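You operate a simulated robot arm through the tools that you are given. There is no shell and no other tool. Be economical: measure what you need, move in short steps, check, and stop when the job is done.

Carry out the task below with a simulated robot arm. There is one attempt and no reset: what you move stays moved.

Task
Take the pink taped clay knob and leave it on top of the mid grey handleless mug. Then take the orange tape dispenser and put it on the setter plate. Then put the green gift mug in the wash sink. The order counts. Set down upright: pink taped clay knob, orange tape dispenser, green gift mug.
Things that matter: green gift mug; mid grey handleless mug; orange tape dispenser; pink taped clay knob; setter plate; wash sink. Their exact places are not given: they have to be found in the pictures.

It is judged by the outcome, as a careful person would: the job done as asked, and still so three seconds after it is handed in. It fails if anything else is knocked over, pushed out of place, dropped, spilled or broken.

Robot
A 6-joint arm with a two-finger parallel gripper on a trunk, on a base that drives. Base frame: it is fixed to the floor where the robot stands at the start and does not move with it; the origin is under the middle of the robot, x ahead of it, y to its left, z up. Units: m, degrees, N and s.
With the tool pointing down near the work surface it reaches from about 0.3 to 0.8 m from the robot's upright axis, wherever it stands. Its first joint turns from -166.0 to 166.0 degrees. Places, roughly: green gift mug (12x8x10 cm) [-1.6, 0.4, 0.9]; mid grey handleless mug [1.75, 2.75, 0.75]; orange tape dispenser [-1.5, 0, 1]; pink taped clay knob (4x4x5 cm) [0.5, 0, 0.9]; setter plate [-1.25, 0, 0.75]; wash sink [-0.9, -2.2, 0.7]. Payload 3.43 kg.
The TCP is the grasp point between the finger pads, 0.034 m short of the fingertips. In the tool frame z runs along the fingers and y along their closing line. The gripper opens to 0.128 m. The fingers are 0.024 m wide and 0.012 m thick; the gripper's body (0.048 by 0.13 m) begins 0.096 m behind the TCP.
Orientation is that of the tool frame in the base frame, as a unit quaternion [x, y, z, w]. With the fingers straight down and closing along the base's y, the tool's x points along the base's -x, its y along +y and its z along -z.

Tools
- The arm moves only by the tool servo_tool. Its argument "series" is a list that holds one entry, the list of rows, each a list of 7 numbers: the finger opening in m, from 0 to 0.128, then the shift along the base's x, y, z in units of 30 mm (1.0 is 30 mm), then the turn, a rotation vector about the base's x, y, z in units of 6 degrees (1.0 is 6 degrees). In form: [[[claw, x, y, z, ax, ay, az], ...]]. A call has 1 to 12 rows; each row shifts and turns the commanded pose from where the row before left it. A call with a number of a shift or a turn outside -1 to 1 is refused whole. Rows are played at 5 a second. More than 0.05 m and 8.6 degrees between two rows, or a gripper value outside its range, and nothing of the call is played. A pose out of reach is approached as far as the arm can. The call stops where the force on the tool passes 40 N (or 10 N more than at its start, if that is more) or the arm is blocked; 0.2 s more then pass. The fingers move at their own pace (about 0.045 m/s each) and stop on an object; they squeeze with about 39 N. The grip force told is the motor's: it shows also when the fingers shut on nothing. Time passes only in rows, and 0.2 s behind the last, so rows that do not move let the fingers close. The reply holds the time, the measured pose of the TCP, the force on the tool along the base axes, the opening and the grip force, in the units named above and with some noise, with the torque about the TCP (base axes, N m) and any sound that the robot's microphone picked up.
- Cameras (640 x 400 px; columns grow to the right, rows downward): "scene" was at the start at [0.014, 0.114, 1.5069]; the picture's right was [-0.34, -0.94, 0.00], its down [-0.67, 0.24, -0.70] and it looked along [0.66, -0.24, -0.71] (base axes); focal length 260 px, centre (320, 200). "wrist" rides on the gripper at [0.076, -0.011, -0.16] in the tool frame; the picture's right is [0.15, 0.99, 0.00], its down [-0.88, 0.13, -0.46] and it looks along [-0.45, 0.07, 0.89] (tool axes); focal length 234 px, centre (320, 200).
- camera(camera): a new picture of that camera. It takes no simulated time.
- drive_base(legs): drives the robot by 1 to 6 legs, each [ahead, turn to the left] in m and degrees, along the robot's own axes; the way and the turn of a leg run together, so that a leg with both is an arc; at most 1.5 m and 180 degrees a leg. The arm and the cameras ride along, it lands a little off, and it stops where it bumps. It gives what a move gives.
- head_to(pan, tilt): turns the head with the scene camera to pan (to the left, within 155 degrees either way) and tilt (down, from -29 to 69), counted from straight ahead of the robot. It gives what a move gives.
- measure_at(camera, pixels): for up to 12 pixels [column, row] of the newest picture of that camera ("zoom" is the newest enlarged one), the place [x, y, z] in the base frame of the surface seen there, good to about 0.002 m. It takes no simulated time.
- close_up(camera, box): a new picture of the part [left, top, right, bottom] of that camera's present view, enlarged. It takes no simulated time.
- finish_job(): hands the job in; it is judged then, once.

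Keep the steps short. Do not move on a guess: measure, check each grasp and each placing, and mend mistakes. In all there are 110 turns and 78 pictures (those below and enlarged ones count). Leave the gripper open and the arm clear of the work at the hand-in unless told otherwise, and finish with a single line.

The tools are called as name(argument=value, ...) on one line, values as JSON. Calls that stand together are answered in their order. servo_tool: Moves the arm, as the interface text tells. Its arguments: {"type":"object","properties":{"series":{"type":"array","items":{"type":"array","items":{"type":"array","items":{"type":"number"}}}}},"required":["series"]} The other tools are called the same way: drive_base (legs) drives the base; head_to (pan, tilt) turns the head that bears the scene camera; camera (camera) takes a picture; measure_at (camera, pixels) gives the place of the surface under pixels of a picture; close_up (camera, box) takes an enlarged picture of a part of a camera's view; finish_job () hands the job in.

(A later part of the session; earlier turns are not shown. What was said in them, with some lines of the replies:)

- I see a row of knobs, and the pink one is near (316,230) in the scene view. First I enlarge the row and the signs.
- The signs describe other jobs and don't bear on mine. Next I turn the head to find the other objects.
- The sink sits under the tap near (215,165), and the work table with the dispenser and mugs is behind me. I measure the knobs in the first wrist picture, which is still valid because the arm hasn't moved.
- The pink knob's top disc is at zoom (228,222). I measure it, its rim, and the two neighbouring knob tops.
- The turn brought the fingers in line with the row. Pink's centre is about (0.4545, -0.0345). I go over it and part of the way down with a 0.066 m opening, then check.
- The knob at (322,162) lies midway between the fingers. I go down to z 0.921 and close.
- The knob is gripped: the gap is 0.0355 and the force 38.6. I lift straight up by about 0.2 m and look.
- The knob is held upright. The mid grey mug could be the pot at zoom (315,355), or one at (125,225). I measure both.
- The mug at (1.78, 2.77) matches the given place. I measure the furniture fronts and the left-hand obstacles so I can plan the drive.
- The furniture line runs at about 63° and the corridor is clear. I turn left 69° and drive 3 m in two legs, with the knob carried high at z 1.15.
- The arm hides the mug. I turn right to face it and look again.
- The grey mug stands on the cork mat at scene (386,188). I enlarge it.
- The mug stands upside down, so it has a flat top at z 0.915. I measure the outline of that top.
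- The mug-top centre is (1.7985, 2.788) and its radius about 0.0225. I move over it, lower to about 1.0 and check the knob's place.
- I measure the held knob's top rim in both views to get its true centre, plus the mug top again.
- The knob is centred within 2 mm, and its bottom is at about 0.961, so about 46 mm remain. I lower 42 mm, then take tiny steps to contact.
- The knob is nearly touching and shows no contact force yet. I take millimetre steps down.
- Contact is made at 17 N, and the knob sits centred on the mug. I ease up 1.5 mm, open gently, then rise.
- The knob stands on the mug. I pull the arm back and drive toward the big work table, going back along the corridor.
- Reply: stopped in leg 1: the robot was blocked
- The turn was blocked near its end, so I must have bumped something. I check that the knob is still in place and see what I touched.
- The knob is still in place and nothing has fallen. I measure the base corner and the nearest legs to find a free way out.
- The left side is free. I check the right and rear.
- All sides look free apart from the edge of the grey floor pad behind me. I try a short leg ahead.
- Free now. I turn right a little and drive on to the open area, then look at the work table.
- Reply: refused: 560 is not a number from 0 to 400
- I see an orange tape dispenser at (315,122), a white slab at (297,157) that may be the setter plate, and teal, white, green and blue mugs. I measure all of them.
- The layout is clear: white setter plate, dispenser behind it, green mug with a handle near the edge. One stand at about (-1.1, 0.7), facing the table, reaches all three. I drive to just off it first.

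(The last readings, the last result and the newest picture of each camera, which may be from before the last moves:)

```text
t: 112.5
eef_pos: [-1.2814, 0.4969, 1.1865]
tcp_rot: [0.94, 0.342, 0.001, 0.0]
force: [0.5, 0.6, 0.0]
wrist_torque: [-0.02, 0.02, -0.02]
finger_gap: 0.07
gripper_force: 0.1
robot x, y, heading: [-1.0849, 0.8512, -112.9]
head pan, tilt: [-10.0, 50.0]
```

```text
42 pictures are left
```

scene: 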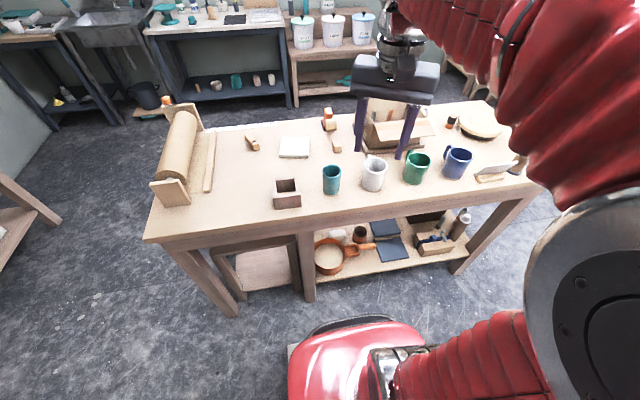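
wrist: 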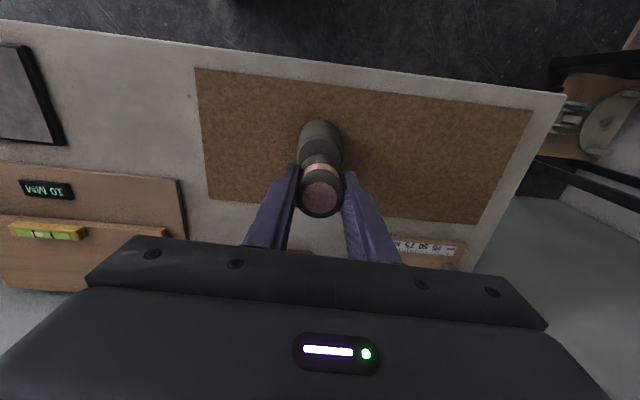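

I roll 0.16 m ahead, which leaves about 5 cm between the base and the table edge.

drive_base(legs=[[0.16, 0]])

head_to(pan=0, tilt=50)

close_up(camera="scene", box=[200, 90, 440, 240])

```text
t: 114.1
eef_pos: [-1.3429, 0.3505, 1.1862]
tcp_rot: [0.939, 0.343, 0.0, 0.001]
force: [-0.2, 0.6, 0.7]
wrist_torque: [0.0, -0.01, -0.03]
finger_gap: 0.0701
gripper_force: 0.0
robot x, y, heading: [-1.148, 0.7042, -112.9]
head pan, tilt: [-10.0, 50.0]
```

```text
t: 114.9
eef_pos: [-1.3445, 0.3505, 1.1874]
tcp_rot: [0.939, 0.343, 0.0, 0.0]
force: [-0.7, 0.1, -0.7]
wrist_torque: [-0.01, -0.01, -0.04]
finger_gap: 0.0698
gripper_force: 0.0
robot x, y, heading: [-1.1499, 0.7039, -112.8]
head pan, tilt: [0.0, 50.0]
```

```text
2.67 times, centred on (320, 165) of scene
```

zoom: 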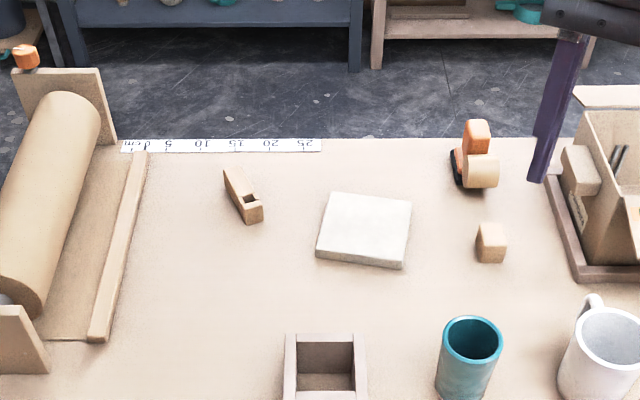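

The dispenser is at (475,155) and the plate at (365,230). I measure both here, with an enlarged view of the dispenser.

measure_at(camera="zoom", pixels=[[333, 193], [411, 202], [402, 265], [317, 256], [365, 228], [490, 240], [490, 260], [545, 178], [550, 190], [430, 180], [480, 205]])

close_up(camera="scene", box=[350, 125, 406, 170])

measure_at(camera="zoom", pixels=[[300, 130], [330, 180], [330, 290], [200, 280], [250, 200], [380, 260], [290, 350], [300, 280], [350, 130], [420, 300], [420, 220], [280, 60]])

```text
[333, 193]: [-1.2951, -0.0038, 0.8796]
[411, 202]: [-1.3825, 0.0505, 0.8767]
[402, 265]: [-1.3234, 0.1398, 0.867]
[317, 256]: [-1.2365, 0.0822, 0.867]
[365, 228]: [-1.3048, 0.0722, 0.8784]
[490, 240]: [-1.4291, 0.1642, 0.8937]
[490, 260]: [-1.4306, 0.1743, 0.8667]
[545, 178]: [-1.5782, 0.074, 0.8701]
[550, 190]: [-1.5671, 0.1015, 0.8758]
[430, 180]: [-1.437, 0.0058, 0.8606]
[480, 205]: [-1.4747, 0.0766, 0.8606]
```

```text
8.89 times, centred on (378, 148) of scene
```

zoom: 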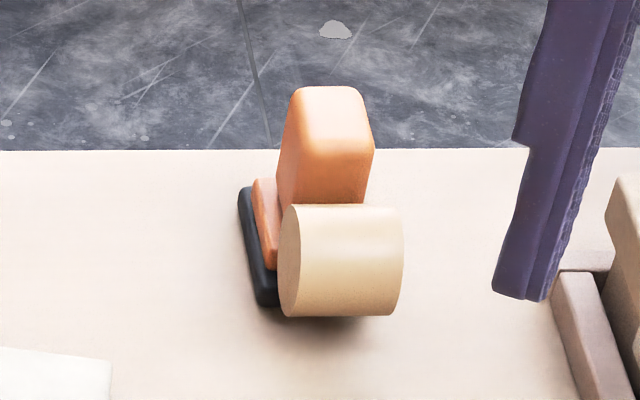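

```text
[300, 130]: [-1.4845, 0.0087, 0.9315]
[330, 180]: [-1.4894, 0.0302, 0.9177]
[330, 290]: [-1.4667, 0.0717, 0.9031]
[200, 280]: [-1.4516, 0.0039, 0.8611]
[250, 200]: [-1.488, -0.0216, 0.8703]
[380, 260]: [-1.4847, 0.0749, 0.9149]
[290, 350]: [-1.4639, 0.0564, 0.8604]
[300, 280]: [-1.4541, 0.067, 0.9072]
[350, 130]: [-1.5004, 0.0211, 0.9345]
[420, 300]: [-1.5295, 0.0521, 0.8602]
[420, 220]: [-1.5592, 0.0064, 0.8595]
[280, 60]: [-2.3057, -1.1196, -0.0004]
```

The dispenser stands upright: black base under it, orange block at the back, tape roll at the front. Its length runs along the arm's direction. I turn the tool +27° so it closes across the width, move over it at height, and look from above.

servo_tool(series=[[[0.09, -0.4, -0.9, 0, 0, 0, 1], [0.09, -0.4, -0.9, 0, 0, 0, 1], [0.09, -0.4, -0.9, 0, 0, 0, 1], [0.09, -0.4, -0.9, 0, 0, 0, 1], [0.09, -0.4, -0.9, 0, 0, 0, 0.5], [0.09, -0.4, -0.9, 0, 0, 0, 0], [0.09, -0.4, -0.9, 0, 0, 0, 0], [0.09, -0.4, -0.9, 0, 0, 0, 0], [0.09, -0.4, -0.9, 0, 0, 0, 0], [0.09, -0.4, -0.9, 0, 0, 0, 0], [0.09, 0, 0, 0, 0, 0, 0]]])

camera(camera="wrist")

```text
t: 117.3
eef_pos: [-1.4634, 0.0812, 1.1852]
tcp_rot: [0.834, 0.552, 0.001, 0.0]
force: [0.4, 1.4, 0.3]
wrist_torque: [0.02, 0.0, -0.03]
finger_gap: 0.0899
gripper_force: 0.1
robot x, y, heading: [-1.1488, 0.7038, -113.0]
head pan, tilt: [0.0, 50.0]
```

```text
39 pictures are left
```

wrist: 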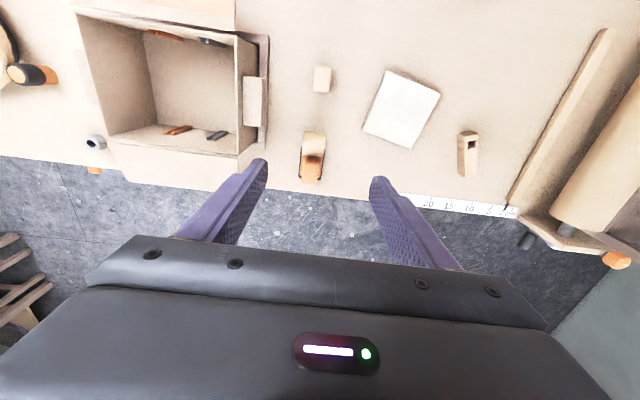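

close_up(camera="wrist", box=[260, 60, 460, 200])

measure_at(camera="zoom", pixels=[[135, 235], [190, 235], [165, 300], [165, 370], [140, 340], [190, 340], [165, 270], [205, 310], [130, 300], [165, 320], [198, 250]])

```text
2.86 times, centred on (360, 130) of wrist
```

zoom: 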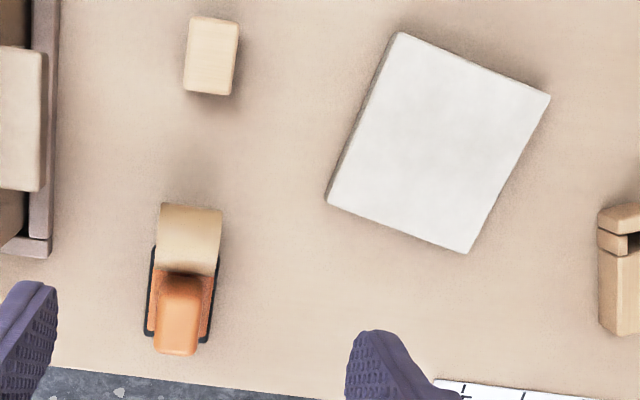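

```text
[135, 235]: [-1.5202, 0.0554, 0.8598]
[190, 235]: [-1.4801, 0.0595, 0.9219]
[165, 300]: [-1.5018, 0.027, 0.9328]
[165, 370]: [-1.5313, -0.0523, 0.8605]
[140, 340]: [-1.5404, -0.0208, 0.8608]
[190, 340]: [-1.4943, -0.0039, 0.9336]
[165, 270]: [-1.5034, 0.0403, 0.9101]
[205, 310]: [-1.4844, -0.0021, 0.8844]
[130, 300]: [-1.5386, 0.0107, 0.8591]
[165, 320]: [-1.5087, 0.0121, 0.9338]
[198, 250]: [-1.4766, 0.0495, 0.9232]
```

The block's top is near zoom (180,315). I measure its edges and the plate's corners from above.

measure_at(camera="zoom", pixels=[[180, 285], [180, 318], [180, 345], [160, 318], [198, 318], [162, 220], [218, 220], [402, 36], [547, 97], [468, 250], [330, 203], [437, 145]])

```text
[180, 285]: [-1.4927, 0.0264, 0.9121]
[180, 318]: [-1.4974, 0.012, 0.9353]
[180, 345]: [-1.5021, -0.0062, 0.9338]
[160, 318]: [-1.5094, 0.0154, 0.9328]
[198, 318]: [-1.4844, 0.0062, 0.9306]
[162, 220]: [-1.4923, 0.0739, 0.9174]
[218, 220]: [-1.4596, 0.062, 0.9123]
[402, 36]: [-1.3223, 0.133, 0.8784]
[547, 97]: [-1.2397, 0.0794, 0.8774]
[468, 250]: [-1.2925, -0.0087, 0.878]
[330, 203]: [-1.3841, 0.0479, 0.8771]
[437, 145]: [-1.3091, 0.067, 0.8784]
```

Block centre is about (-1.498, 0.010) and plate centre about (-1.309, 0.067). Before lowering I check the box's height next to the path.

measure_at(camera="wrist", pixels=[[238, 80], [255, 100], [180, 165], [240, 155], [245, 60], [225, 145]])

servo_tool(series=[[[0.07, -0.36, -0.75, -0.5, 0, 0, 0], [0.07, -0.36, -0.75, -0.5, 0, 0, 0], [0.07, -0.36, -0.76, -0.5, 0, 0, 0], [0.07, 0, 0, -0.7, 0, 0, 0], [0.07, 0, 0, 0, 0, 0, 0]]])

camera(camera="wrist")

```text
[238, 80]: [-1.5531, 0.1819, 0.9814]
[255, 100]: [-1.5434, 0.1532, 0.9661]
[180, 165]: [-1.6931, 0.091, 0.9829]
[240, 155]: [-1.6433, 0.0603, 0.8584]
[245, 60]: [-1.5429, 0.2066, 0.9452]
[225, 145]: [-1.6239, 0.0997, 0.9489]
```

```text
t: 118.5
eef_pos: [-1.4795, 0.0447, 1.1011]
tcp_rot: [0.833, 0.553, 0.0, 0.0]
force: [-0.5, -0.5, -0.1]
wrist_torque: [0.0, 0.01, 0.01]
finger_gap: 0.0699
gripper_force: 0.1
out of reach, approached as far as the arm can: row 1, 2, 3
robot x, y, heading: [-1.1473, 0.708, -112.7]
head pan, tilt: [0.0, 50.0]
```

```text
37 pictures are left
```

wrist: 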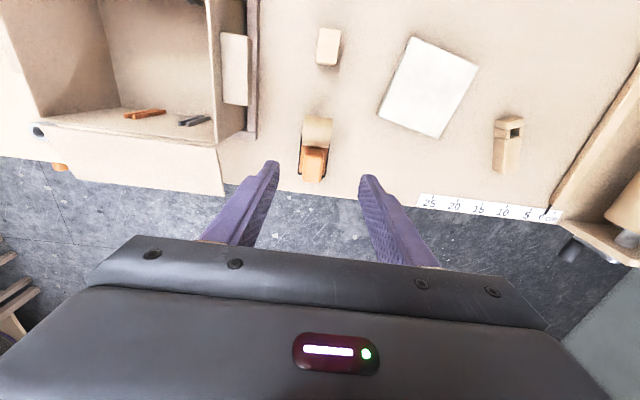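

The arm was at its reach limit at that height; lower down it reaches further. I go down to 1.0 first, then shift the remaining way.

servo_tool(series=[[[0.07, 0, 0, -1, 0, 0, 0], [0.07, 0, 0, -1, 0, 0, 0], [0.07, 0, 0, -1, 0, 0, 0], [0.07, -0.27, -0.53, 0, 0, 0, 0], [0.07, -0.27, -0.53, 0, 0, 0, 0], [0.07, 0, 0, 0, 0, 0, 0]]])

camera(camera="wrist")

```text
t: 119.9
eef_pos: [-1.4961, 0.0126, 1.0101]
tcp_rot: [0.834, 0.552, 0.0, 0.001]
force: [0.5, -0.4, -0.4]
wrist_torque: [0.01, 0.0, 0.01]
finger_gap: 0.0704
gripper_force: 0.0
robot x, y, heading: [-1.1472, 0.7083, -112.6]
head pan, tilt: [0.0, 50.0]
```

```text
36 pictures are left
```

wrist: 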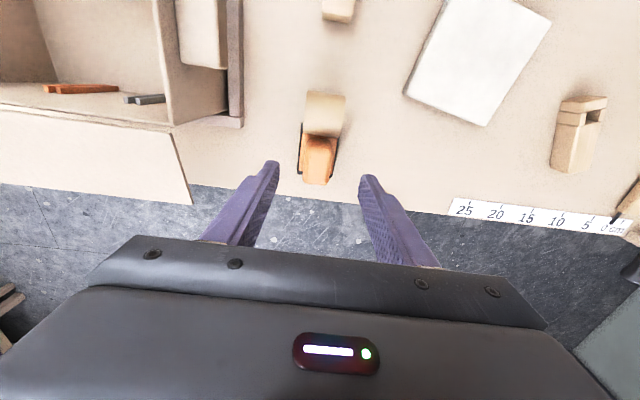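

The block is centred between the fingers. I lower to z 0.922 and close.

servo_tool(series=[[[0.07, 0, 0, -1, 0, 0, 0], [0.07, 0, 0, -1, 0, 0, 0], [0.07, 0, 0, -0.9, 0, 0, 0], [0.07, 0, 0, 0, 0, 0, 0], [0.02, 0, 0, 0, 0, 0, 0], [0.02, 0, 0, 0, 0, 0, 0], [0.02, 0, 0, 0, 0, 0, 0], [0.02, 0, 0, 0, 0, 0, 0]]])

close_up(camera="wrist", box=[220, 80, 420, 220])

```text
t: 121.7
eef_pos: [-1.4966, 0.0142, 0.9249]
tcp_rot: [0.833, 0.553, 0.0, 0.0]
force: [0.0, 0.0, 0.1]
wrist_torque: [-0.04, -0.02, 0.01]
finger_gap: 0.0296
gripper_force: 39.2
robot x, y, heading: [-1.1472, 0.7059, -112.5]
head pan, tilt: [0.0, 50.0]
```

```text
2.86 times, centred on (320, 150) of wrist
```

zoom: 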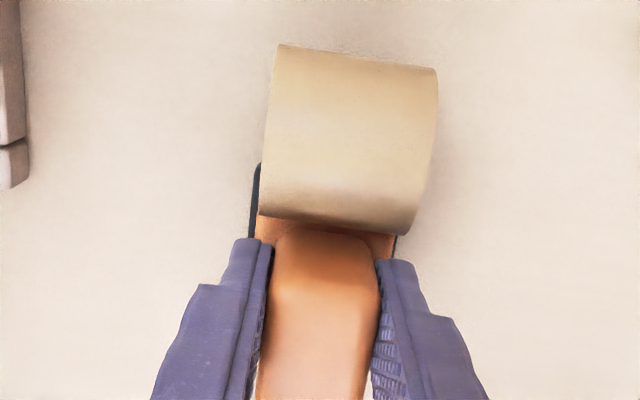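

The block is gripped at a 0.0296 gap. I lift 6 cm, since retracting is needed before going higher, and check that it hangs level.

servo_tool(series=[[[0.02, 0, 0, 0.3, 0, 0, 0], [0.02, 0, 0, 0.6, 0, 0, 0], [0.02, 0, 0, 0.6, 0, 0, 0], [0.02, 0, 0, 0.6, 0, 0, 0], [0.02, 0, 0, 0, 0, 0, 0]]])

close_up(camera="scene", box=[310, 110, 430, 180])

```text
t: 122.9
eef_pos: [-1.4956, 0.0132, 0.9875]
tcp_rot: [0.833, 0.553, 0.0, -0.001]
force: [-0.6, 0.0, -2.3]
wrist_torque: [-0.01, -0.02, 0.02]
finger_gap: 0.0297
gripper_force: 38.9
robot x, y, heading: [-1.1493, 0.7068, -112.8]
head pan, tilt: [0.0, 50.0]
```

```text
5.33 times, centred on (370, 145) of scene
```

zoom: 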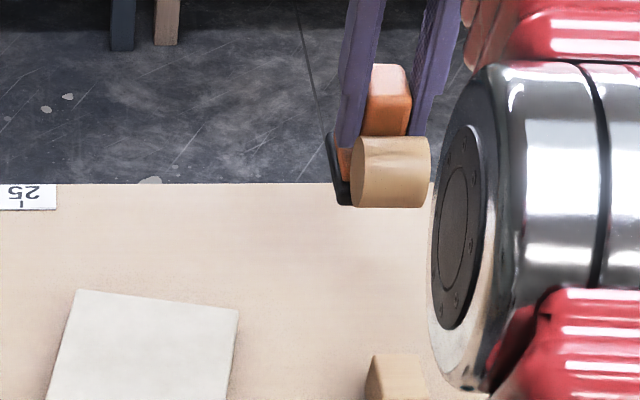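

It's lifted level. I measure the base corners to learn the dispenser's centre relative to the tool.

measure_at(camera="zoom", pixels=[[331, 145], [336, 170], [344, 198], [348, 203], [358, 175], [420, 190], [425, 150], [345, 160]])

close_up(camera="wrist", box=[220, 80, 420, 220])

```text
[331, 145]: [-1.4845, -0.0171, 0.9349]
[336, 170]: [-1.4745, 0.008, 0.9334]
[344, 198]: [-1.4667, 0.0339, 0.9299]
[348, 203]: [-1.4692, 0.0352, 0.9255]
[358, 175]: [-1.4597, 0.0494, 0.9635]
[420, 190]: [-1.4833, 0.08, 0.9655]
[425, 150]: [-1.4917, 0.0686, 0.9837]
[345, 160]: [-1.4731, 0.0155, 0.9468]
```

```text
2.86 times, centred on (320, 150) of wrist
```

zoom: 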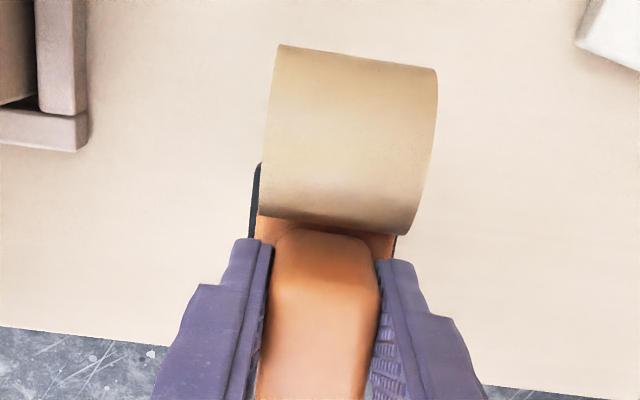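

The base is centred nearly under the tool. I carry it over the plate, turn -9° to line up with it, and stop about 1.5 cm above.

servo_tool(series=[[[0.02, 0.9, 0.23, 0, 0, 0, -0.3], [0.02, 0.9, 0.23, 0, 0, 0, -0.3], [0.02, 0.9, 0.23, 0, 0, 0, -0.3], [0.02, 0.9, 0.23, 0, 0, 0, -0.3], [0.02, 0.9, 0.23, 0, 0, 0, -0.3], [0.02, 0.9, 0.23, 0, 0, 0, 0], [0.02, 0.7, 0.2, 0, 0, 0, 0], [0.02, 0, 0, -0.5, 0, 0, 0], [0.02, 0, 0, -0.5, 0, 0, 0], [0.02, 0, 0, 0, 0, 0, 0]]])

close_up(camera="scene", box=[280, 110, 400, 200])

camera(camera="wrist")

```text
t: 125.1
eef_pos: [-1.3121, 0.0589, 0.9578]
tcp_rot: [0.874, 0.485, 0.0, -0.001]
force: [-0.5, 0.2, -2.0]
wrist_torque: [-0.01, 0.0, 0.0]
finger_gap: 0.0297
gripper_force: 39.4
robot x, y, heading: [-1.1463, 0.7117, -113.0]
head pan, tilt: [0.0, 50.0]
```

```text
4.44 times, centred on (340, 155) of scene
```

zoom: 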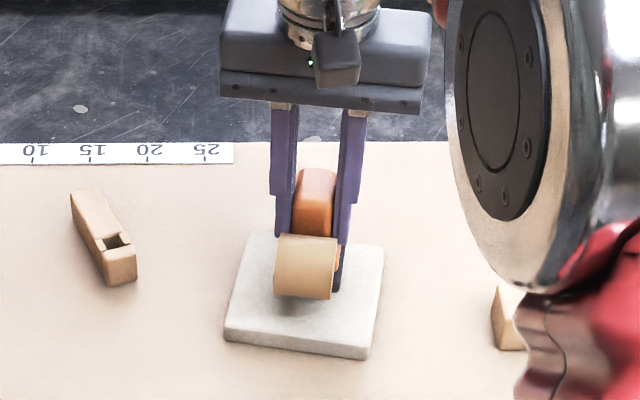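

```text
31 pictures are left
```

wrist: 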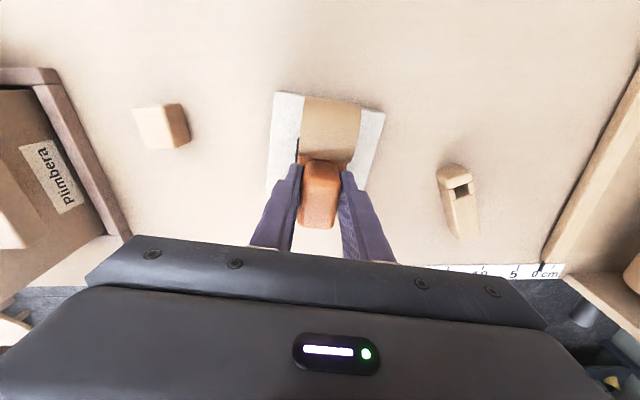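

It's well over the plate. I lower in small steps to contact.

servo_tool(series=[[[0.02, 0, 0, -0.3, 0, 0, 0], [0.02, 0, 0, -0.08, 0, 0, 0], [0.02, 0, 0, -0.05, 0, 0, 0], [0.02, 0, 0, -0.04, 0, 0, 0], [0.02, 0, 0, 0, 0, 0, 0]]])

```text
t: 126.3
eef_pos: [-1.3128, 0.06, 0.9432]
tcp_rot: [0.875, 0.485, 0.0, 0.0]
force: [0.5, 0.5, -1.4]
wrist_torque: [-0.01, 0.01, -0.01]
finger_gap: 0.0299
gripper_force: 38.7
robot x, y, heading: [-1.1452, 0.7035, -112.8]
head pan, tilt: [0.0, 50.0]
```

servo_tool(series=[[[0.02, 0, 0, -0.04, 0, 0, 0], [0.02, 0, 0, -0.03, 0, 0, 0], [0.02, 0, 0, 0, 0, 0, 0]]])

```text
t: 127.1
eef_pos: [-1.3133, 0.0596, 0.943]
tcp_rot: [0.874, 0.486, -0.001, 0.0]
force: [-2.0, 2.8, 15.2]
wrist_torque: [0.55, -0.17, 0.09]
finger_gap: 0.0295
gripper_force: 38.9
robot x, y, heading: [-1.1468, 0.7052, -112.9]
head pan, tilt: [0.0, 50.0]
```

Contact at 15 N. I ease up about 1 mm, open and rise.

servo_tool(series=[[[0.02, 0, 0, 0.04, 0, 0, 0], [0.035, 0, 0, 0, 0, 0, 0], [0.045, 0, 0, 0, 0, 0, 0], [0.056, 0, 0, 0, 0, 0, 0], [0.066, 0, 0, 0, 0, 0, 0], [0.066, 0, 0, 0.3, 0, 0, 0], [0.066, 0, 0, 1, 0, 0, 0], [0.066, 0, 0, 1, 0, 0, 0], [0.066, 0, 0, 1, 0, 0, 0], [0.066, 0, 0, 1, 0, 0, 0], [0.066, 0, 0, 1, 0, 0, 0], [0.066, 0, 0, 0, 0, 0, 0]]])

close_up(camera="scene", box=[280, 110, 400, 200])

```text
t: 129.7
eef_pos: [-1.3143, 0.0601, 1.1028]
tcp_rot: [0.874, 0.486, 0.0, 0.0]
force: [-0.2, -0.8, 0.7]
wrist_torque: [-0.03, 0.01, 0.01]
finger_gap: 0.0661
gripper_force: 0.1
robot x, y, heading: [-1.15, 0.7042, -112.9]
head pan, tilt: [0.0, 50.0]
```

```text
4.44 times, centred on (340, 155) of scene
```

zoom: 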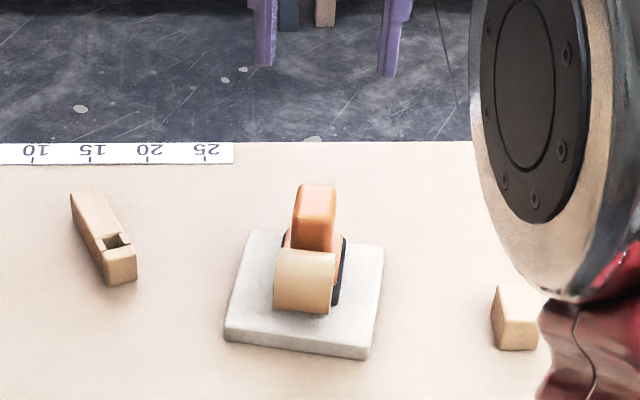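

The dispenser is upright on the plate. Next the green mug: I raise the arm, pull it back, and look at the mug.

servo_tool(series=[[[0.09, 0, 0.2, 0.8, 0, 0, 0], [0.09, 0, 0.5, 0.8, 0, 0, 0], [0.09, -0.2, 0.9, 0.8, 0, 0, 0], [0.09, -0.3, 0.9, 0.5, 0, 0, 0], [0.09, -0.3, 0.9, 0, 0, 0, 0], [0.09, -0.3, 0.9, 0, 0, 0, 0], [0.09, -0.3, 0.9, 0, 0, 0, 0], [0.09, -0.3, 0.9, 0, 0, 0, 0], [0.09, 0, 0.9, 0, 0, 0, 0], [0.09, 0, 0, 0, 0, 0, 0]]])

head_to(pan=-35, tilt=55)

camera(camera="scene")

camera(camera="wrist")

```text
t: 131.9
eef_pos: [-1.3635, 0.2706, 1.1887]
tcp_rot: [0.874, 0.485, 0.0, 0.0]
force: [-0.5, 0.5, 0.7]
wrist_torque: [-0.01, 0.03, 0.01]
finger_gap: 0.0901
gripper_force: 0.1
robot x, y, heading: [-1.1461, 0.7059, -112.8]
head pan, tilt: [0.0, 50.0]
```

```text
t: 132.9
eef_pos: [-1.3622, 0.2701, 1.1891]
tcp_rot: [0.874, 0.485, 0.001, -0.001]
force: [0.7, -0.9, -0.3]
wrist_torque: [0.05, 0.02, 0.01]
finger_gap: 0.0902
gripper_force: 0.1
robot x, y, heading: [-1.1502, 0.7062, -112.8]
head pan, tilt: [-35.0, 55.0]
```

```text
29 pictures are left
```

scene: 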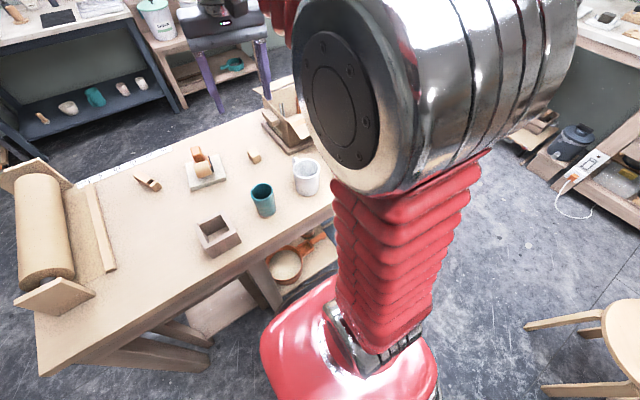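

```text
28 pictures are left
```

wrist: 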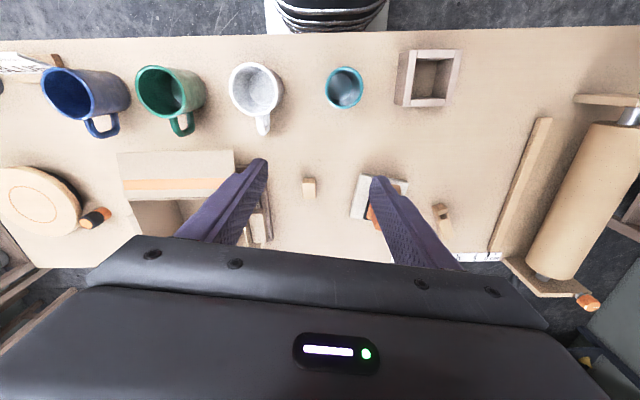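

The green mug is at wrist (165,90) with its handle pointing away from me. I zoom in and measure.

close_up(camera="wrist", box=[40, 50, 290, 200])

measure_at(camera="zoom", pixels=[[245, 85], [397, 85], [305, 43], [325, 150], [300, 100], [365, 205], [380, 170], [225, 130], [490, 90], [200, 290], [480, 270], [420, 110]])

```text
2.56 times, centred on (165, 125) of wrist
```

zoom: 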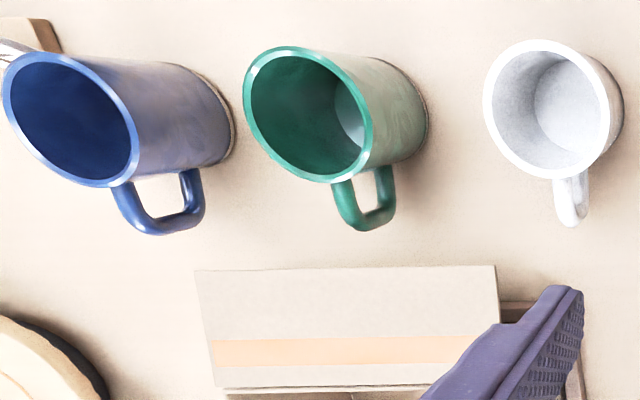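

```text
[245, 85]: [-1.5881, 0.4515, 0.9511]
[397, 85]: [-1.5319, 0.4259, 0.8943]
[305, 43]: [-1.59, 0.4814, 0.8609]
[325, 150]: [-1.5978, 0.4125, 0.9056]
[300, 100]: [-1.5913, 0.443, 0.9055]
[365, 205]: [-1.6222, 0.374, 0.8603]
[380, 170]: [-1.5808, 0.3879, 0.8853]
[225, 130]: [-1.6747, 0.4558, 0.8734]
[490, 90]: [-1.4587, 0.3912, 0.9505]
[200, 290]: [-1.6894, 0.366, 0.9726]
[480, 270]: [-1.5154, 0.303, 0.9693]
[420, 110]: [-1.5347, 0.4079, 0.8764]
```

The green mug is empty. I take precise rim points for its centre.

measure_at(camera="zoom", pixels=[[246, 90], [285, 49], [369, 130], [330, 180], [263, 60], [350, 85], [272, 157], [3, 90], [136, 150], [487, 85], [345, 72]])

```text
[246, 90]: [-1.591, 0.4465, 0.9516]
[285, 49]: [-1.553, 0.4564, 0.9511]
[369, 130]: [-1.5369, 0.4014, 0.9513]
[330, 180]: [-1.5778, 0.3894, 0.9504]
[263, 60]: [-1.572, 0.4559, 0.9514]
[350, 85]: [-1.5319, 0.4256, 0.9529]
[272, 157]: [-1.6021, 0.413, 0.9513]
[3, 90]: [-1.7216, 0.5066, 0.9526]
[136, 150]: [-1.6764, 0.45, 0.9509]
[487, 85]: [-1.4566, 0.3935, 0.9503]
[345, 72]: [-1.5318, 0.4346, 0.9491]
```

The mug's centre is (-1.566, 0.4225), its radius 0.036 and its rim z 0.952. I move above it with the closing line along the row of mugs (+10°).

servo_tool(series=[[[0.1, -0.85, 0.635, 0, 0, 0, 0.4], [0.1, -0.85, 0.635, 0, 0, 0, 0.4], [0.1, -0.85, 0.635, 0, 0, 0, 0.4], [0.1, -0.85, 0.635, 0, 0, 0, 0.4], [0.1, -0.85, 0.635, 0, 0, 0, 0], [0.1, -0.85, 0.635, 0, 0, 0, 0], [0.1, -0.85, 0.635, 0, 0, 0, 0], [0.1, -0.84, 0.635, 0, 0, 0, 0], [0.1, 0, 0, -1, 0, 0, 0], [0.1, 0, 0, -1, 0, 0, 0], [0.1, 0, 0, -1, 0, 0, 0], [0.1, 0, 0, 0, 0, 0, 0]]])

camera(camera="wrist")

```text
t: 135.5
eef_pos: [-1.5667, 0.4237, 1.0993]
tcp_rot: [0.83, 0.557, 0.0, 0.0]
force: [-0.1, -0.6, 0.2]
wrist_torque: [-0.01, 0.03, 0.01]
finger_gap: 0.1
gripper_force: 0.1
robot x, y, heading: [-1.1466, 0.7041, -112.9]
head pan, tilt: [-35.0, 55.0]
```

```text
26 pictures are left
```

wrist: 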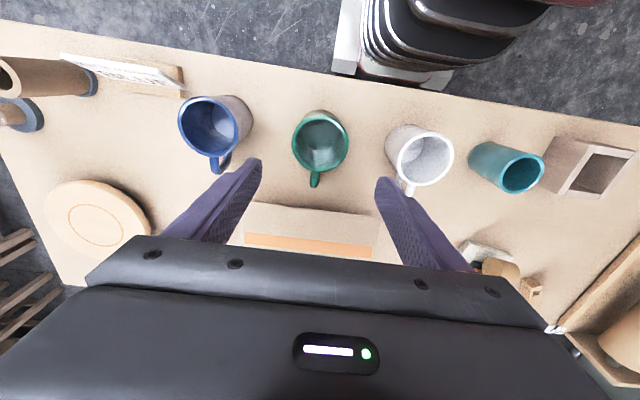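

The mug is centred at column 320 and the fingers will pass between its neighbours. I lower partway and check.

servo_tool(series=[[[0.1, 0.02, -0.04, -1, 0, 0, 0], [0.1, 0, 0, -1, 0, 0, 0], [0.1, 0, 0, -1, 0, 0, 0], [0.1, 0, 0, 0, 0, 0, 0]]])

camera(camera="wrist")

```text
t: 136.5
eef_pos: [-1.5669, 0.4202, 1.0086]
tcp_rot: [0.831, 0.557, 0.001, 0.001]
force: [0.0, -1.0, 0.5]
wrist_torque: [-0.06, -0.01, 0.01]
finger_gap: 0.1002
gripper_force: 0.0
robot x, y, heading: [-1.1426, 0.7081, -112.8]
head pan, tilt: [-35.0, 55.0]
```

```text
25 pictures are left
```

wrist: 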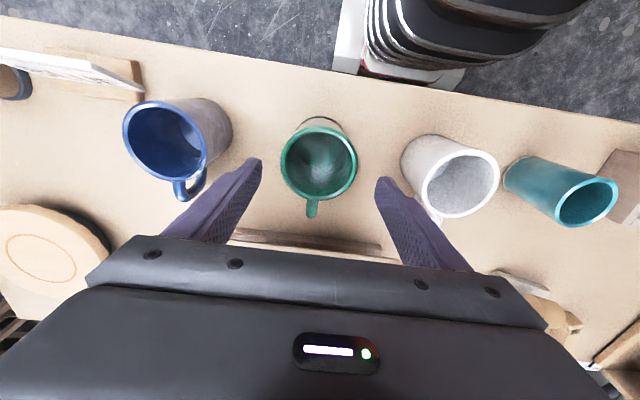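

The fingers are clear on both sides. I lower to z 0.93 and close on the mug body.

servo_tool(series=[[[0.1, 0, 0.05, -1, 0, 0, 0], [0.1, 0, 0, -1, 0, 0, 0], [0.1, 0, 0, -0.6, 0, 0, 0], [0.1, 0, 0, 0, 0, 0, 0], [0.05, 0, 0, 0, 0, 0, 0], [0.05, 0, 0, 0, 0, 0, 0], [0.05, 0, 0, 0, 0, 0, 0], [0.05, 0, 0, 0, 0, 0, 0]]])

camera(camera="wrist")

```text
t: 138.3
eef_pos: [-1.5655, 0.4232, 0.9299]
tcp_rot: [0.83, 0.557, 0.0, -0.001]
force: [-1.4, -0.4, 0.2]
wrist_torque: [-0.02, 0.01, -0.01]
finger_gap: 0.0718
gripper_force: 39.0
robot x, y, heading: [-1.1487, 0.7037, -112.5]
head pan, tilt: [-35.0, 55.0]
```

```text
24 pictures are left
```

wrist: 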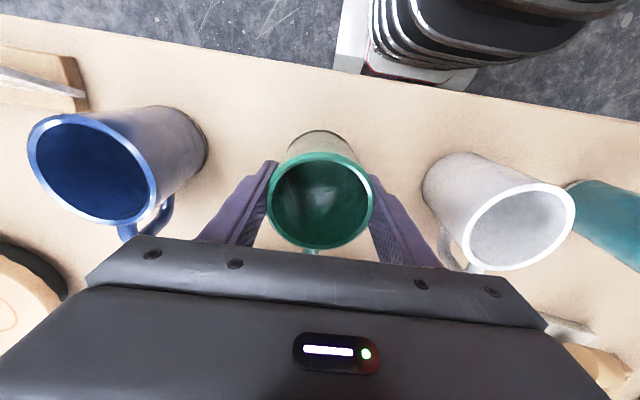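

The mug is gripped at a 0.0718 gap. I lift it straight up.

servo_tool(series=[[[0.05, 0, 0, 0.3, 0, 0, 0], [0.05, 0, 0, 0.7, 0, 0, 0], [0.05, 0, 0, 1, 0, 0, 0], [0.05, 0, 0, 1, 0, 0, 0], [0.05, 0, 0, 1, 0, 0, 0], [0.05, 0, 0, 1, 0, 0, 0], [0.05, 0, 0, 1, 0, 0, 0], [0.05, 0, 0, 1, 0, 0, 0], [0.05, 0, 0, 1, 0, 0, 0], [0.05, 0, 0, 1, 0, 0, 0], [0.05, 0, 0, 0, 0, 0, 0]]])

camera(camera="wrist")

```text
t: 140.7
eef_pos: [-1.5669, 0.4239, 1.2021]
tcp_rot: [0.831, 0.557, 0.0, 0.0]
force: [-0.5, -0.1, -2.1]
wrist_torque: [0.01, 0.01, 0.0]
finger_gap: 0.0716
gripper_force: 38.7
robot x, y, heading: [-1.1477, 0.7071, -112.8]
head pan, tilt: [-35.0, 55.0]
```

```text
23 pictures are left
```

wrist: 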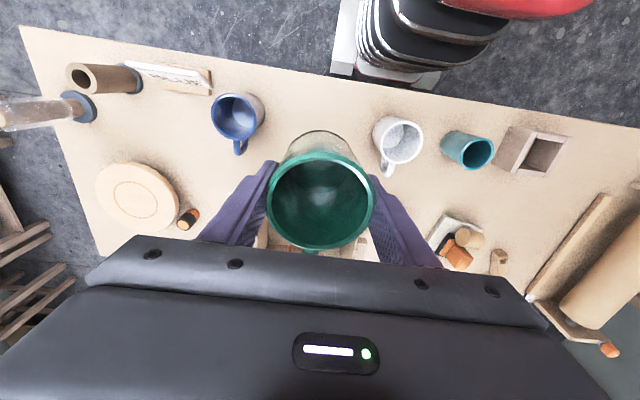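

The mug is held securely and its neighbours are untouched. I back off from the table, turn left and drive to the open floor near the start. Then I look toward the sink.

drive_base(legs=[[-0.25, 0], [0, 83], [1.2, 0], [0, -74]])

head_to(pan=10, tilt=28)

camera(camera="scene")

```text
t: 160.1
eef_pos: [-0.375, -0.0092, 1.2]
tcp_rot: [0.778, 0.628, 0.0, 0.0]
force: [0.3, -0.7, -3.3]
wrist_torque: [0.03, -0.01, -0.02]
finger_gap: 0.0721
gripper_force: 38.8
robot x, y, heading: [0.0311, 0.3328, -102.0]
head pan, tilt: [-35.0, 55.0]
```

```text
t: 161.2
eef_pos: [-0.3729, -0.0079, 1.2016]
tcp_rot: [0.778, 0.628, 0.0, 0.0]
force: [-0.1, -0.1, -3.4]
wrist_torque: [0.05, -0.02, -0.01]
finger_gap: 0.0717
gripper_force: 38.9
robot x, y, heading: [0.034, 0.3345, -102.4]
head pan, tilt: [10.0, 28.0]
```

```text
22 pictures are left
```

scene: 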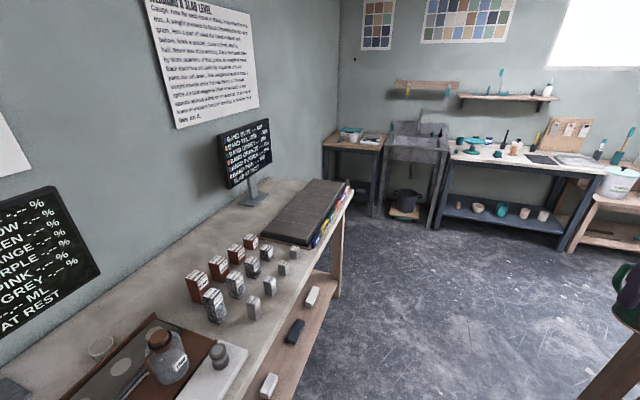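

close_up(camera="scene", box=[320, 70, 560, 240])

measure_at(camera="zoom", pixels=[[185, 237], [312, 240], [225, 180], [300, 185], [240, 205], [250, 190], [20, 240], [150, 370], [300, 395], [225, 140], [320, 80], [410, 100]])

measure_at(camera="scene", pixels=[[350, 192], [335, 290], [335, 265]])

```text
2.35 times, centred on (440, 155) of scene
```

zoom: 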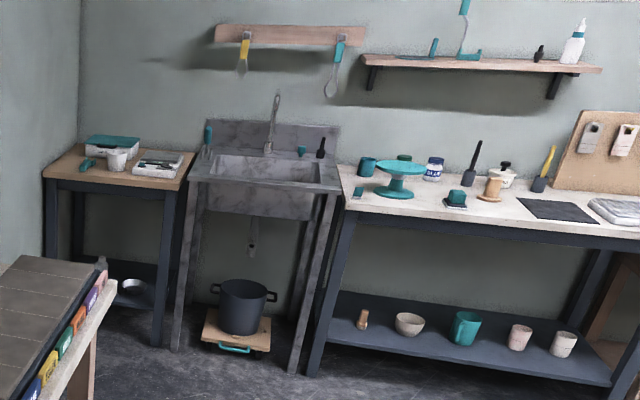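

```text
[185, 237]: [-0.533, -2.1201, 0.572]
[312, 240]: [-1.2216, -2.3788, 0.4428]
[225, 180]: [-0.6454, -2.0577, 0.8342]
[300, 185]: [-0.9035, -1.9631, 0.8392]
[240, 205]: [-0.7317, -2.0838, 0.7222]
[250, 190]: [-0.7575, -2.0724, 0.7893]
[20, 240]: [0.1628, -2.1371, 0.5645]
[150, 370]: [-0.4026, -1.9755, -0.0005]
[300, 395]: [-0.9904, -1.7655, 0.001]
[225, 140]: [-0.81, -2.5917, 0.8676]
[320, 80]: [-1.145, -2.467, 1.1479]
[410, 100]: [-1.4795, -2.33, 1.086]
```

```text
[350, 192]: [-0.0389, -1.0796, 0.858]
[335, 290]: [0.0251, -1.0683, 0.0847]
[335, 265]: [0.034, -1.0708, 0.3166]
```

The sink is under the tap, with its front rim from about (-0.5,-2.11) to (-1.0,-1.93) at z 0.84. The way at heading -113° is clear, so I drive there.

drive_base(legs=[[0, -10.5], [1.25, 0], [0.6, 0]])

head_to(pan=10, tilt=45)

camera(camera="scene")

```text
t: 174.3
eef_pos: [-1.14, -1.6441, 1.2011]
tcp_rot: [0.83, 0.558, 0.0, 0.0]
force: [0.3, 0.2, -3.4]
wrist_torque: [0.02, -0.04, 0.0]
finger_gap: 0.0716
gripper_force: 39.6
robot x, y, heading: [-0.6796, -1.3777, -112.4]
head pan, tilt: [10.0, 28.0]
```

```text
t: 175.1
eef_pos: [-1.1396, -1.6441, 1.2015]
tcp_rot: [0.83, 0.558, -0.001, 0.0]
force: [1.0, 0.1, -3.1]
wrist_torque: [0.02, -0.03, -0.03]
finger_gap: 0.0716
gripper_force: 39.1
robot x, y, heading: [-0.6751, -1.3804, -112.5]
head pan, tilt: [10.0, 45.0]
```

```text
20 pictures are left
```

scene: 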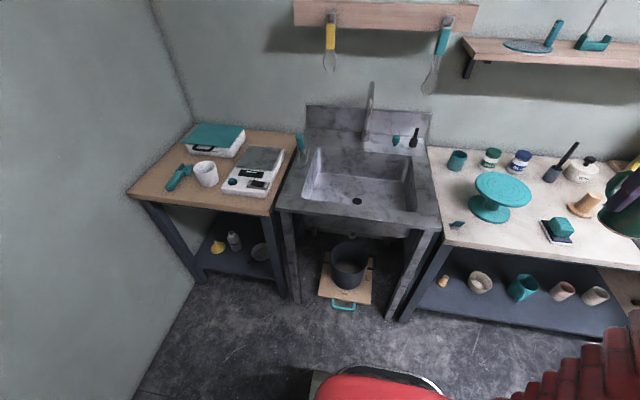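

The sink basin is fully visible. I measure its floor and rim, plus the tap and the things above it.

measure_at(camera="scene", pixels=[[360, 188], [330, 185], [395, 190], [302, 200], [416, 211], [318, 150], [410, 158], [280, 207], [440, 225], [357, 201], [370, 85], [366, 140]])

measure_at(camera="scene", pixels=[[355, 175], [330, 172], [395, 176], [330, 60], [430, 85], [490, 180], [388, 318], [300, 300], [320, 195], [395, 203], [358, 165]])

```text
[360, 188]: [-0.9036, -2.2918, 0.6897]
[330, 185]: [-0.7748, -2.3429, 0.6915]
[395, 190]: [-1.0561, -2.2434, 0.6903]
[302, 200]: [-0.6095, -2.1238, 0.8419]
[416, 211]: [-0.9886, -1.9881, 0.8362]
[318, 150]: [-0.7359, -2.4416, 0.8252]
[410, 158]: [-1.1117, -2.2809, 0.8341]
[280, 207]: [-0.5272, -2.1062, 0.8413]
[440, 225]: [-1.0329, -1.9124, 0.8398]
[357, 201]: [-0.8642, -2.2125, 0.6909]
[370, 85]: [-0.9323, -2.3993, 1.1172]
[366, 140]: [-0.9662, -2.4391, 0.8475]
```

```text
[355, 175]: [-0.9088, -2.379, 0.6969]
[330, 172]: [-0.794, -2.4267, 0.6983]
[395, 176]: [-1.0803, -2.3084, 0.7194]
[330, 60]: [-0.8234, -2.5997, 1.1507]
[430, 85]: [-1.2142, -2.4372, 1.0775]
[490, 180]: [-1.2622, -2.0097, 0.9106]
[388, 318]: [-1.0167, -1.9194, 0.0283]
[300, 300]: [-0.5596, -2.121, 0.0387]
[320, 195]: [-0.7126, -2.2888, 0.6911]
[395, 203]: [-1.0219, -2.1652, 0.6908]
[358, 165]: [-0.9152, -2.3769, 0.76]
```

The basin floor is at z 0.691, the rim at 0.84, and the drain is in the middle. I'll set the mug at about (-0.794, -2.174), front-left of the drain and away from the tap. I drive 0.2 m closer first.

drive_base(legs=[[0.2, 0]])

```text
t: 177.0
eef_pos: [-1.2162, -1.8285, 1.202]
tcp_rot: [0.83, 0.558, 0.0, -0.001]
force: [0.2, 0.8, -1.8]
wrist_torque: [0.02, -0.03, 0.02]
finger_gap: 0.0715
gripper_force: 39.4
robot x, y, heading: [-0.7532, -1.5663, -112.3]
head pan, tilt: [10.0, 45.0]
```

Now I move the mug across to above the target, at height.

servo_tool(series=[[[0.05, 0.88, -0.72, 0, 0, 0, 0], [0.05, 0.88, -0.72, 0, 0, 0, 0], [0.05, 0.88, -0.72, 0, 0, 0, 0], [0.05, 0.88, -0.72, 0, 0, 0, 0], [0.05, 0.88, -0.72, 0, 0, 0, 0], [0.05, 0.88, -0.72, 0, 0, 0, 0], [0.05, 0.88, -0.72, 0, 0, 0, 0], [0.05, 0.88, -0.72, 0, 0, 0, 0], [0.05, 0, 0, 0, 0, 0, 0]]])

servo_tool(series=[[[0.05, 0.88, -0.72, 0, 0, 0, 0], [0.05, 0.88, -0.72, 0, 0, 0, 0], [0.05, 0.88, -0.72, 0, 0, 0, 0], [0.05, 0.88, -0.72, 0, 0, 0, 0], [0.05, 0.88, -0.72, 0, 0, 0, 0], [0.05, 0.88, -0.72, 0, 0, 0, 0], [0.05, 0.88, -0.72, 0, 0, 0, 0], [0.05, 0.88, -0.72, 0, 0, 0, 0], [0.05, 0, 0, -1, 0, 0, 0], [0.05, 0, 0, -1, 0, 0, 0], [0.05, 0, 0, -1, 0, 0, 0], [0.05, 0, 0, 0, 0, 0, 0]]])

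camera(camera="scene")

camera(camera="wrist")

```text
t: 179.0
eef_pos: [-1.005, -2.0006, 1.202]
tcp_rot: [0.829, 0.559, 0.0, -0.001]
force: [0.1, 0.4, -3.0]
wrist_torque: [0.0, -0.01, 0.0]
finger_gap: 0.0718
gripper_force: 39.0
robot x, y, heading: [-0.7564, -1.5663, -112.4]
head pan, tilt: [10.0, 45.0]
```

```text
t: 181.6
eef_pos: [-0.7947, -2.1737, 1.1116]
tcp_rot: [0.83, 0.558, 0.0, 0.0]
force: [0.3, 0.4, -2.6]
wrist_torque: [0.03, -0.01, -0.04]
finger_gap: 0.0719
gripper_force: 39.0
robot x, y, heading: [-0.7583, -1.5606, -112.4]
head pan, tilt: [10.0, 45.0]
```

```text
19 pictures are left
```

scene: 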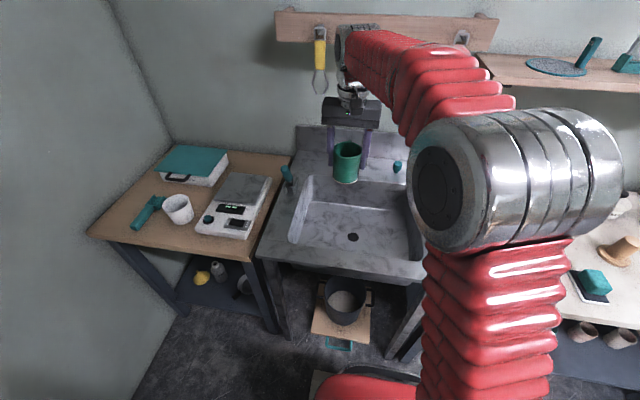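

```text
18 pictures are left
```

wrist: 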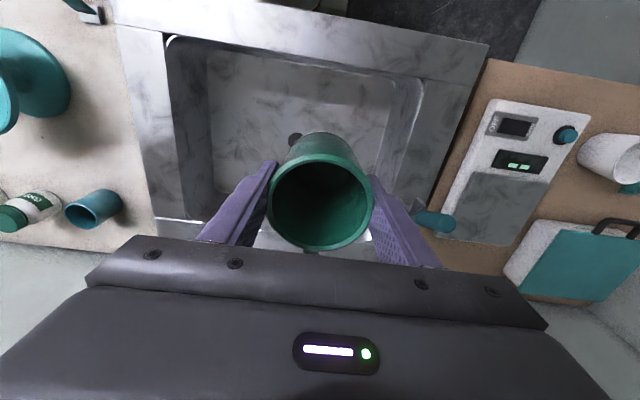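

The mug is above the basin. I measure the basin floor near the front and left in the wrist view to be sure it's flat there.

measure_at(camera="wrist", pixels=[[330, 75], [340, 100], [370, 100], [360, 130], [385, 120], [300, 110], [296, 140], [320, 62], [400, 90]])

servo_tool(series=[[[0.05, 0, 0, -1, 0, 0, 0], [0.05, 0, 0, -1, 0, 0, 0], [0.05, 0, 0, -1, 0, 0, 0], [0.05, 0, 0, -1, 0, 0, 0], [0.05, 0, 0, 0, 0, 0, 0]]])

camera(camera="scene")

```text
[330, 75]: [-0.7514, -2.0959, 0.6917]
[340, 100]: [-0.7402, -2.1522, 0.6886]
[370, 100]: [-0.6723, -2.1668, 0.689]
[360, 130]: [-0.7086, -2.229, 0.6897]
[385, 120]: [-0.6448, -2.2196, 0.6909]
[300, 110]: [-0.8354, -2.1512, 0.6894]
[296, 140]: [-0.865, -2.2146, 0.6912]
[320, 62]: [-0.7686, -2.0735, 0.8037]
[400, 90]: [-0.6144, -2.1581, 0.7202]
```

```text
t: 182.8
eef_pos: [-0.7946, -2.1738, 0.9918]
tcp_rot: [0.83, 0.558, 0.0, 0.001]
force: [-0.2, 0.2, -3.3]
wrist_torque: [0.01, -0.02, -0.02]
finger_gap: 0.0716
gripper_force: 39.0
robot x, y, heading: [-0.7592, -1.5655, -112.5]
head pan, tilt: [10.0, 45.0]
```

```text
17 pictures are left
```

scene: 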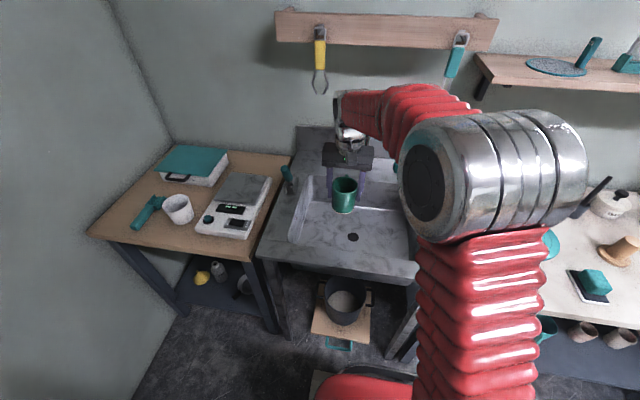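

The floor is flat at 0.690 around the target. I keep lowering to about 1.5 cm above contact, which should come near z 0.76.

servo_tool(series=[[[0.05, 0, 0, -1, 0, 0, 0], [0.05, 0, 0, -1, 0, 0, 0], [0.05, 0, 0, -1, 0, 0, 0], [0.05, 0, 0, -1, 0, 0, 0], [0.05, 0, 0, -1, 0, 0, 0], [0.05, 0, 0, -1, 0, 0, 0], [0.05, 0, 0, -0.8, 0, 0, 0], [0.05, 0, 0, -0.3, 0, 0, 0], [0.05, 0, 0, 0, 0, 0, 0]]])

close_up(camera="scene", box=[260, 110, 440, 270])

```text
t: 184.8
eef_pos: [-0.794, -2.1741, 0.7802]
tcp_rot: [0.83, 0.558, 0.0, -0.001]
force: [-0.5, -0.5, -3.8]
wrist_torque: [0.01, -0.02, -0.03]
finger_gap: 0.0718
gripper_force: 38.8
robot x, y, heading: [-0.755, -1.5594, -112.6]
head pan, tilt: [10.0, 45.0]
```

```text
2.50 times, centred on (350, 190) of scene
```

zoom: 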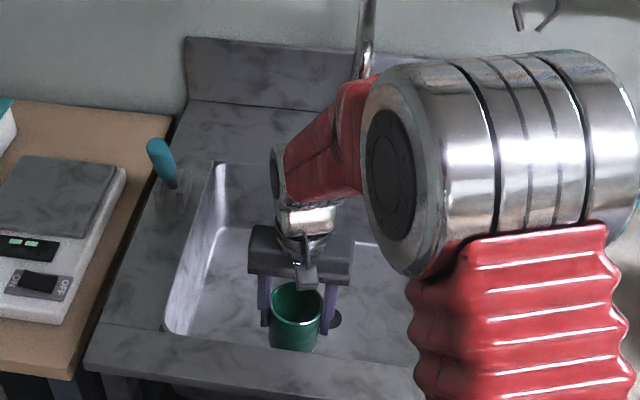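

servo_tool(series=[[[0.05, 0, 0, -0.35, 0, 0, 0], [0.05, 0, 0, -0.15, 0, 0, 0], [0.05, 0, 0, -0.08, 0, 0, 0], [0.05, 0, 0, -0.06, 0, 0, 0], [0.05, 0, 0, 0, 0, 0, 0]]])

```text
t: 186.0
eef_pos: [-0.7941, -2.1748, 0.7598]
tcp_rot: [0.83, 0.558, -0.001, 0.0]
force: [2.9, 3.8, 13.1]
wrist_torque: [0.37, 0.25, -0.11]
finger_gap: 0.0718
gripper_force: 38.6
robot x, y, heading: [-0.7534, -1.5637, -112.4]
head pan, tilt: [10.0, 45.0]
```

The mug touches the basin floor at 13 N. I ease off a touch, open and rise straight up.

servo_tool(series=[[[0.05, 0, 0, 0.03, 0, 0, 0], [0.075, 0, 0, 0, 0, 0, 0], [0.085, 0, 0, 0, 0, 0, 0], [0.1, 0, 0, 0, 0, 0, 0], [0.1, 0, 0, 0, 0, 0, 0], [0.1, 0, 0, 0.3, 0, 0, 0], [0.1, 0, 0, 1, 0, 0, 0], [0.1, 0, 0, 1, 0, 0, 0], [0.1, 0, 0, 1, 0, 0, 0], [0.1, 0, 0, 1, 0, 0, 0], [0.1, 0, 0, 1, 0, 0, 0], [0.1, 0, 0, 1, 0, 0, 0]]])

servo_tool(series=[[[0.1, 0, 0, 1, 0, 0, 0], [0.1, 0, 0, 1, 0, 0, 0], [0.1, 0, 0, 1, 0, 0, 0], [0.1, 0, 0, 1, 0, 0, 0], [0.1, 0, 0, 1, 0, 0, 0], [0.1, 0, 0, 1, 0, 0, 0], [0.1, 0, 0, 1, 0, 0, 0], [0.1, 0, 0.5, 1, 0, 0, 0], [0.1, 0.2, 1, 0, 0, 0, 0], [0.1, 0.2, 1, 0, 0, 0, 0], [0.1, 0.2, 1, 0, 0, 0, 0], [0.1, 0, 0, 0, 0, 0, 0]]])

close_up(camera="scene", box=[200, 90, 480, 290])

```text
t: 188.6
eef_pos: [-0.794, -2.1742, 0.9514]
tcp_rot: [0.829, 0.559, 0.0, 0.0]
force: [-0.3, 0.5, 0.1]
wrist_torque: [0.0, 0.01, 0.02]
finger_gap: 0.0999
gripper_force: 0.2
robot x, y, heading: [-0.754, -1.5611, -112.6]
head pan, tilt: [10.0, 45.0]
```

```text
t: 191.2
eef_pos: [-0.776, -2.0687, 1.1889]
tcp_rot: [0.829, 0.559, 0.0, 0.0]
force: [-0.2, 0.1, 0.0]
wrist_torque: [0.02, -0.01, -0.03]
finger_gap: 0.1002
gripper_force: 0.0
robot x, y, heading: [-0.7555, -1.5638, -112.8]
head pan, tilt: [10.0, 45.0]
```

```text
2.00 times, centred on (340, 190) of scene
```

zoom: 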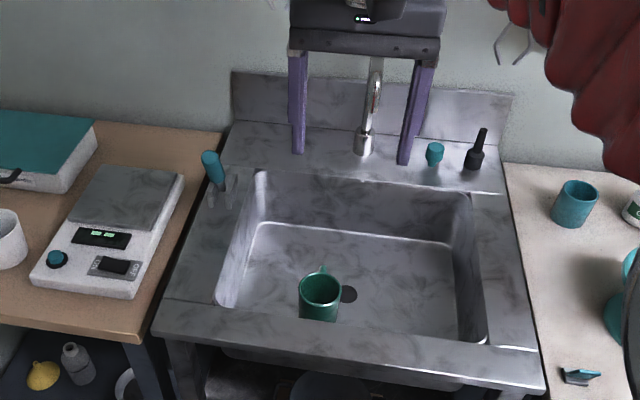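

The mug stands upright in the sink and the gripper is open and clear. One last look back at the dispenser before I hand in.

head_to(pan=-138, tilt=22)

close_up(camera="scene", box=[200, 120, 440, 280])

```text
t: 193.5
eef_pos: [-0.7751, -2.0693, 1.1896]
tcp_rot: [0.829, 0.559, -0.001, 0.0]
force: [0.7, 0.5, 0.4]
wrist_torque: [0.01, -0.02, 0.02]
finger_gap: 0.0999
gripper_force: 0.1
robot x, y, heading: [-0.758, -1.5624, -112.9]
head pan, tilt: [-138.0, 22.0]
```

```text
2.50 times, centred on (320, 200) of scene
```

zoom: 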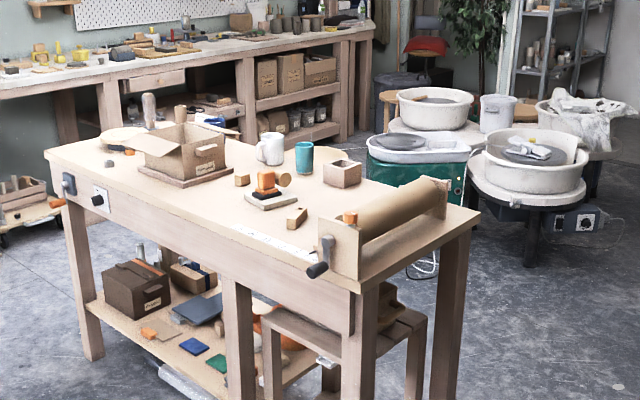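

The dispenser is upright on the plate and everything else is in place. I hand the job in.

finish_job()

```text
The job is handed in.
```

The pink knob is on the mid grey mug, the orange tape dispenser is on the setter plate, and the green gift mug is in the wash sink, all set down upright and in that order.
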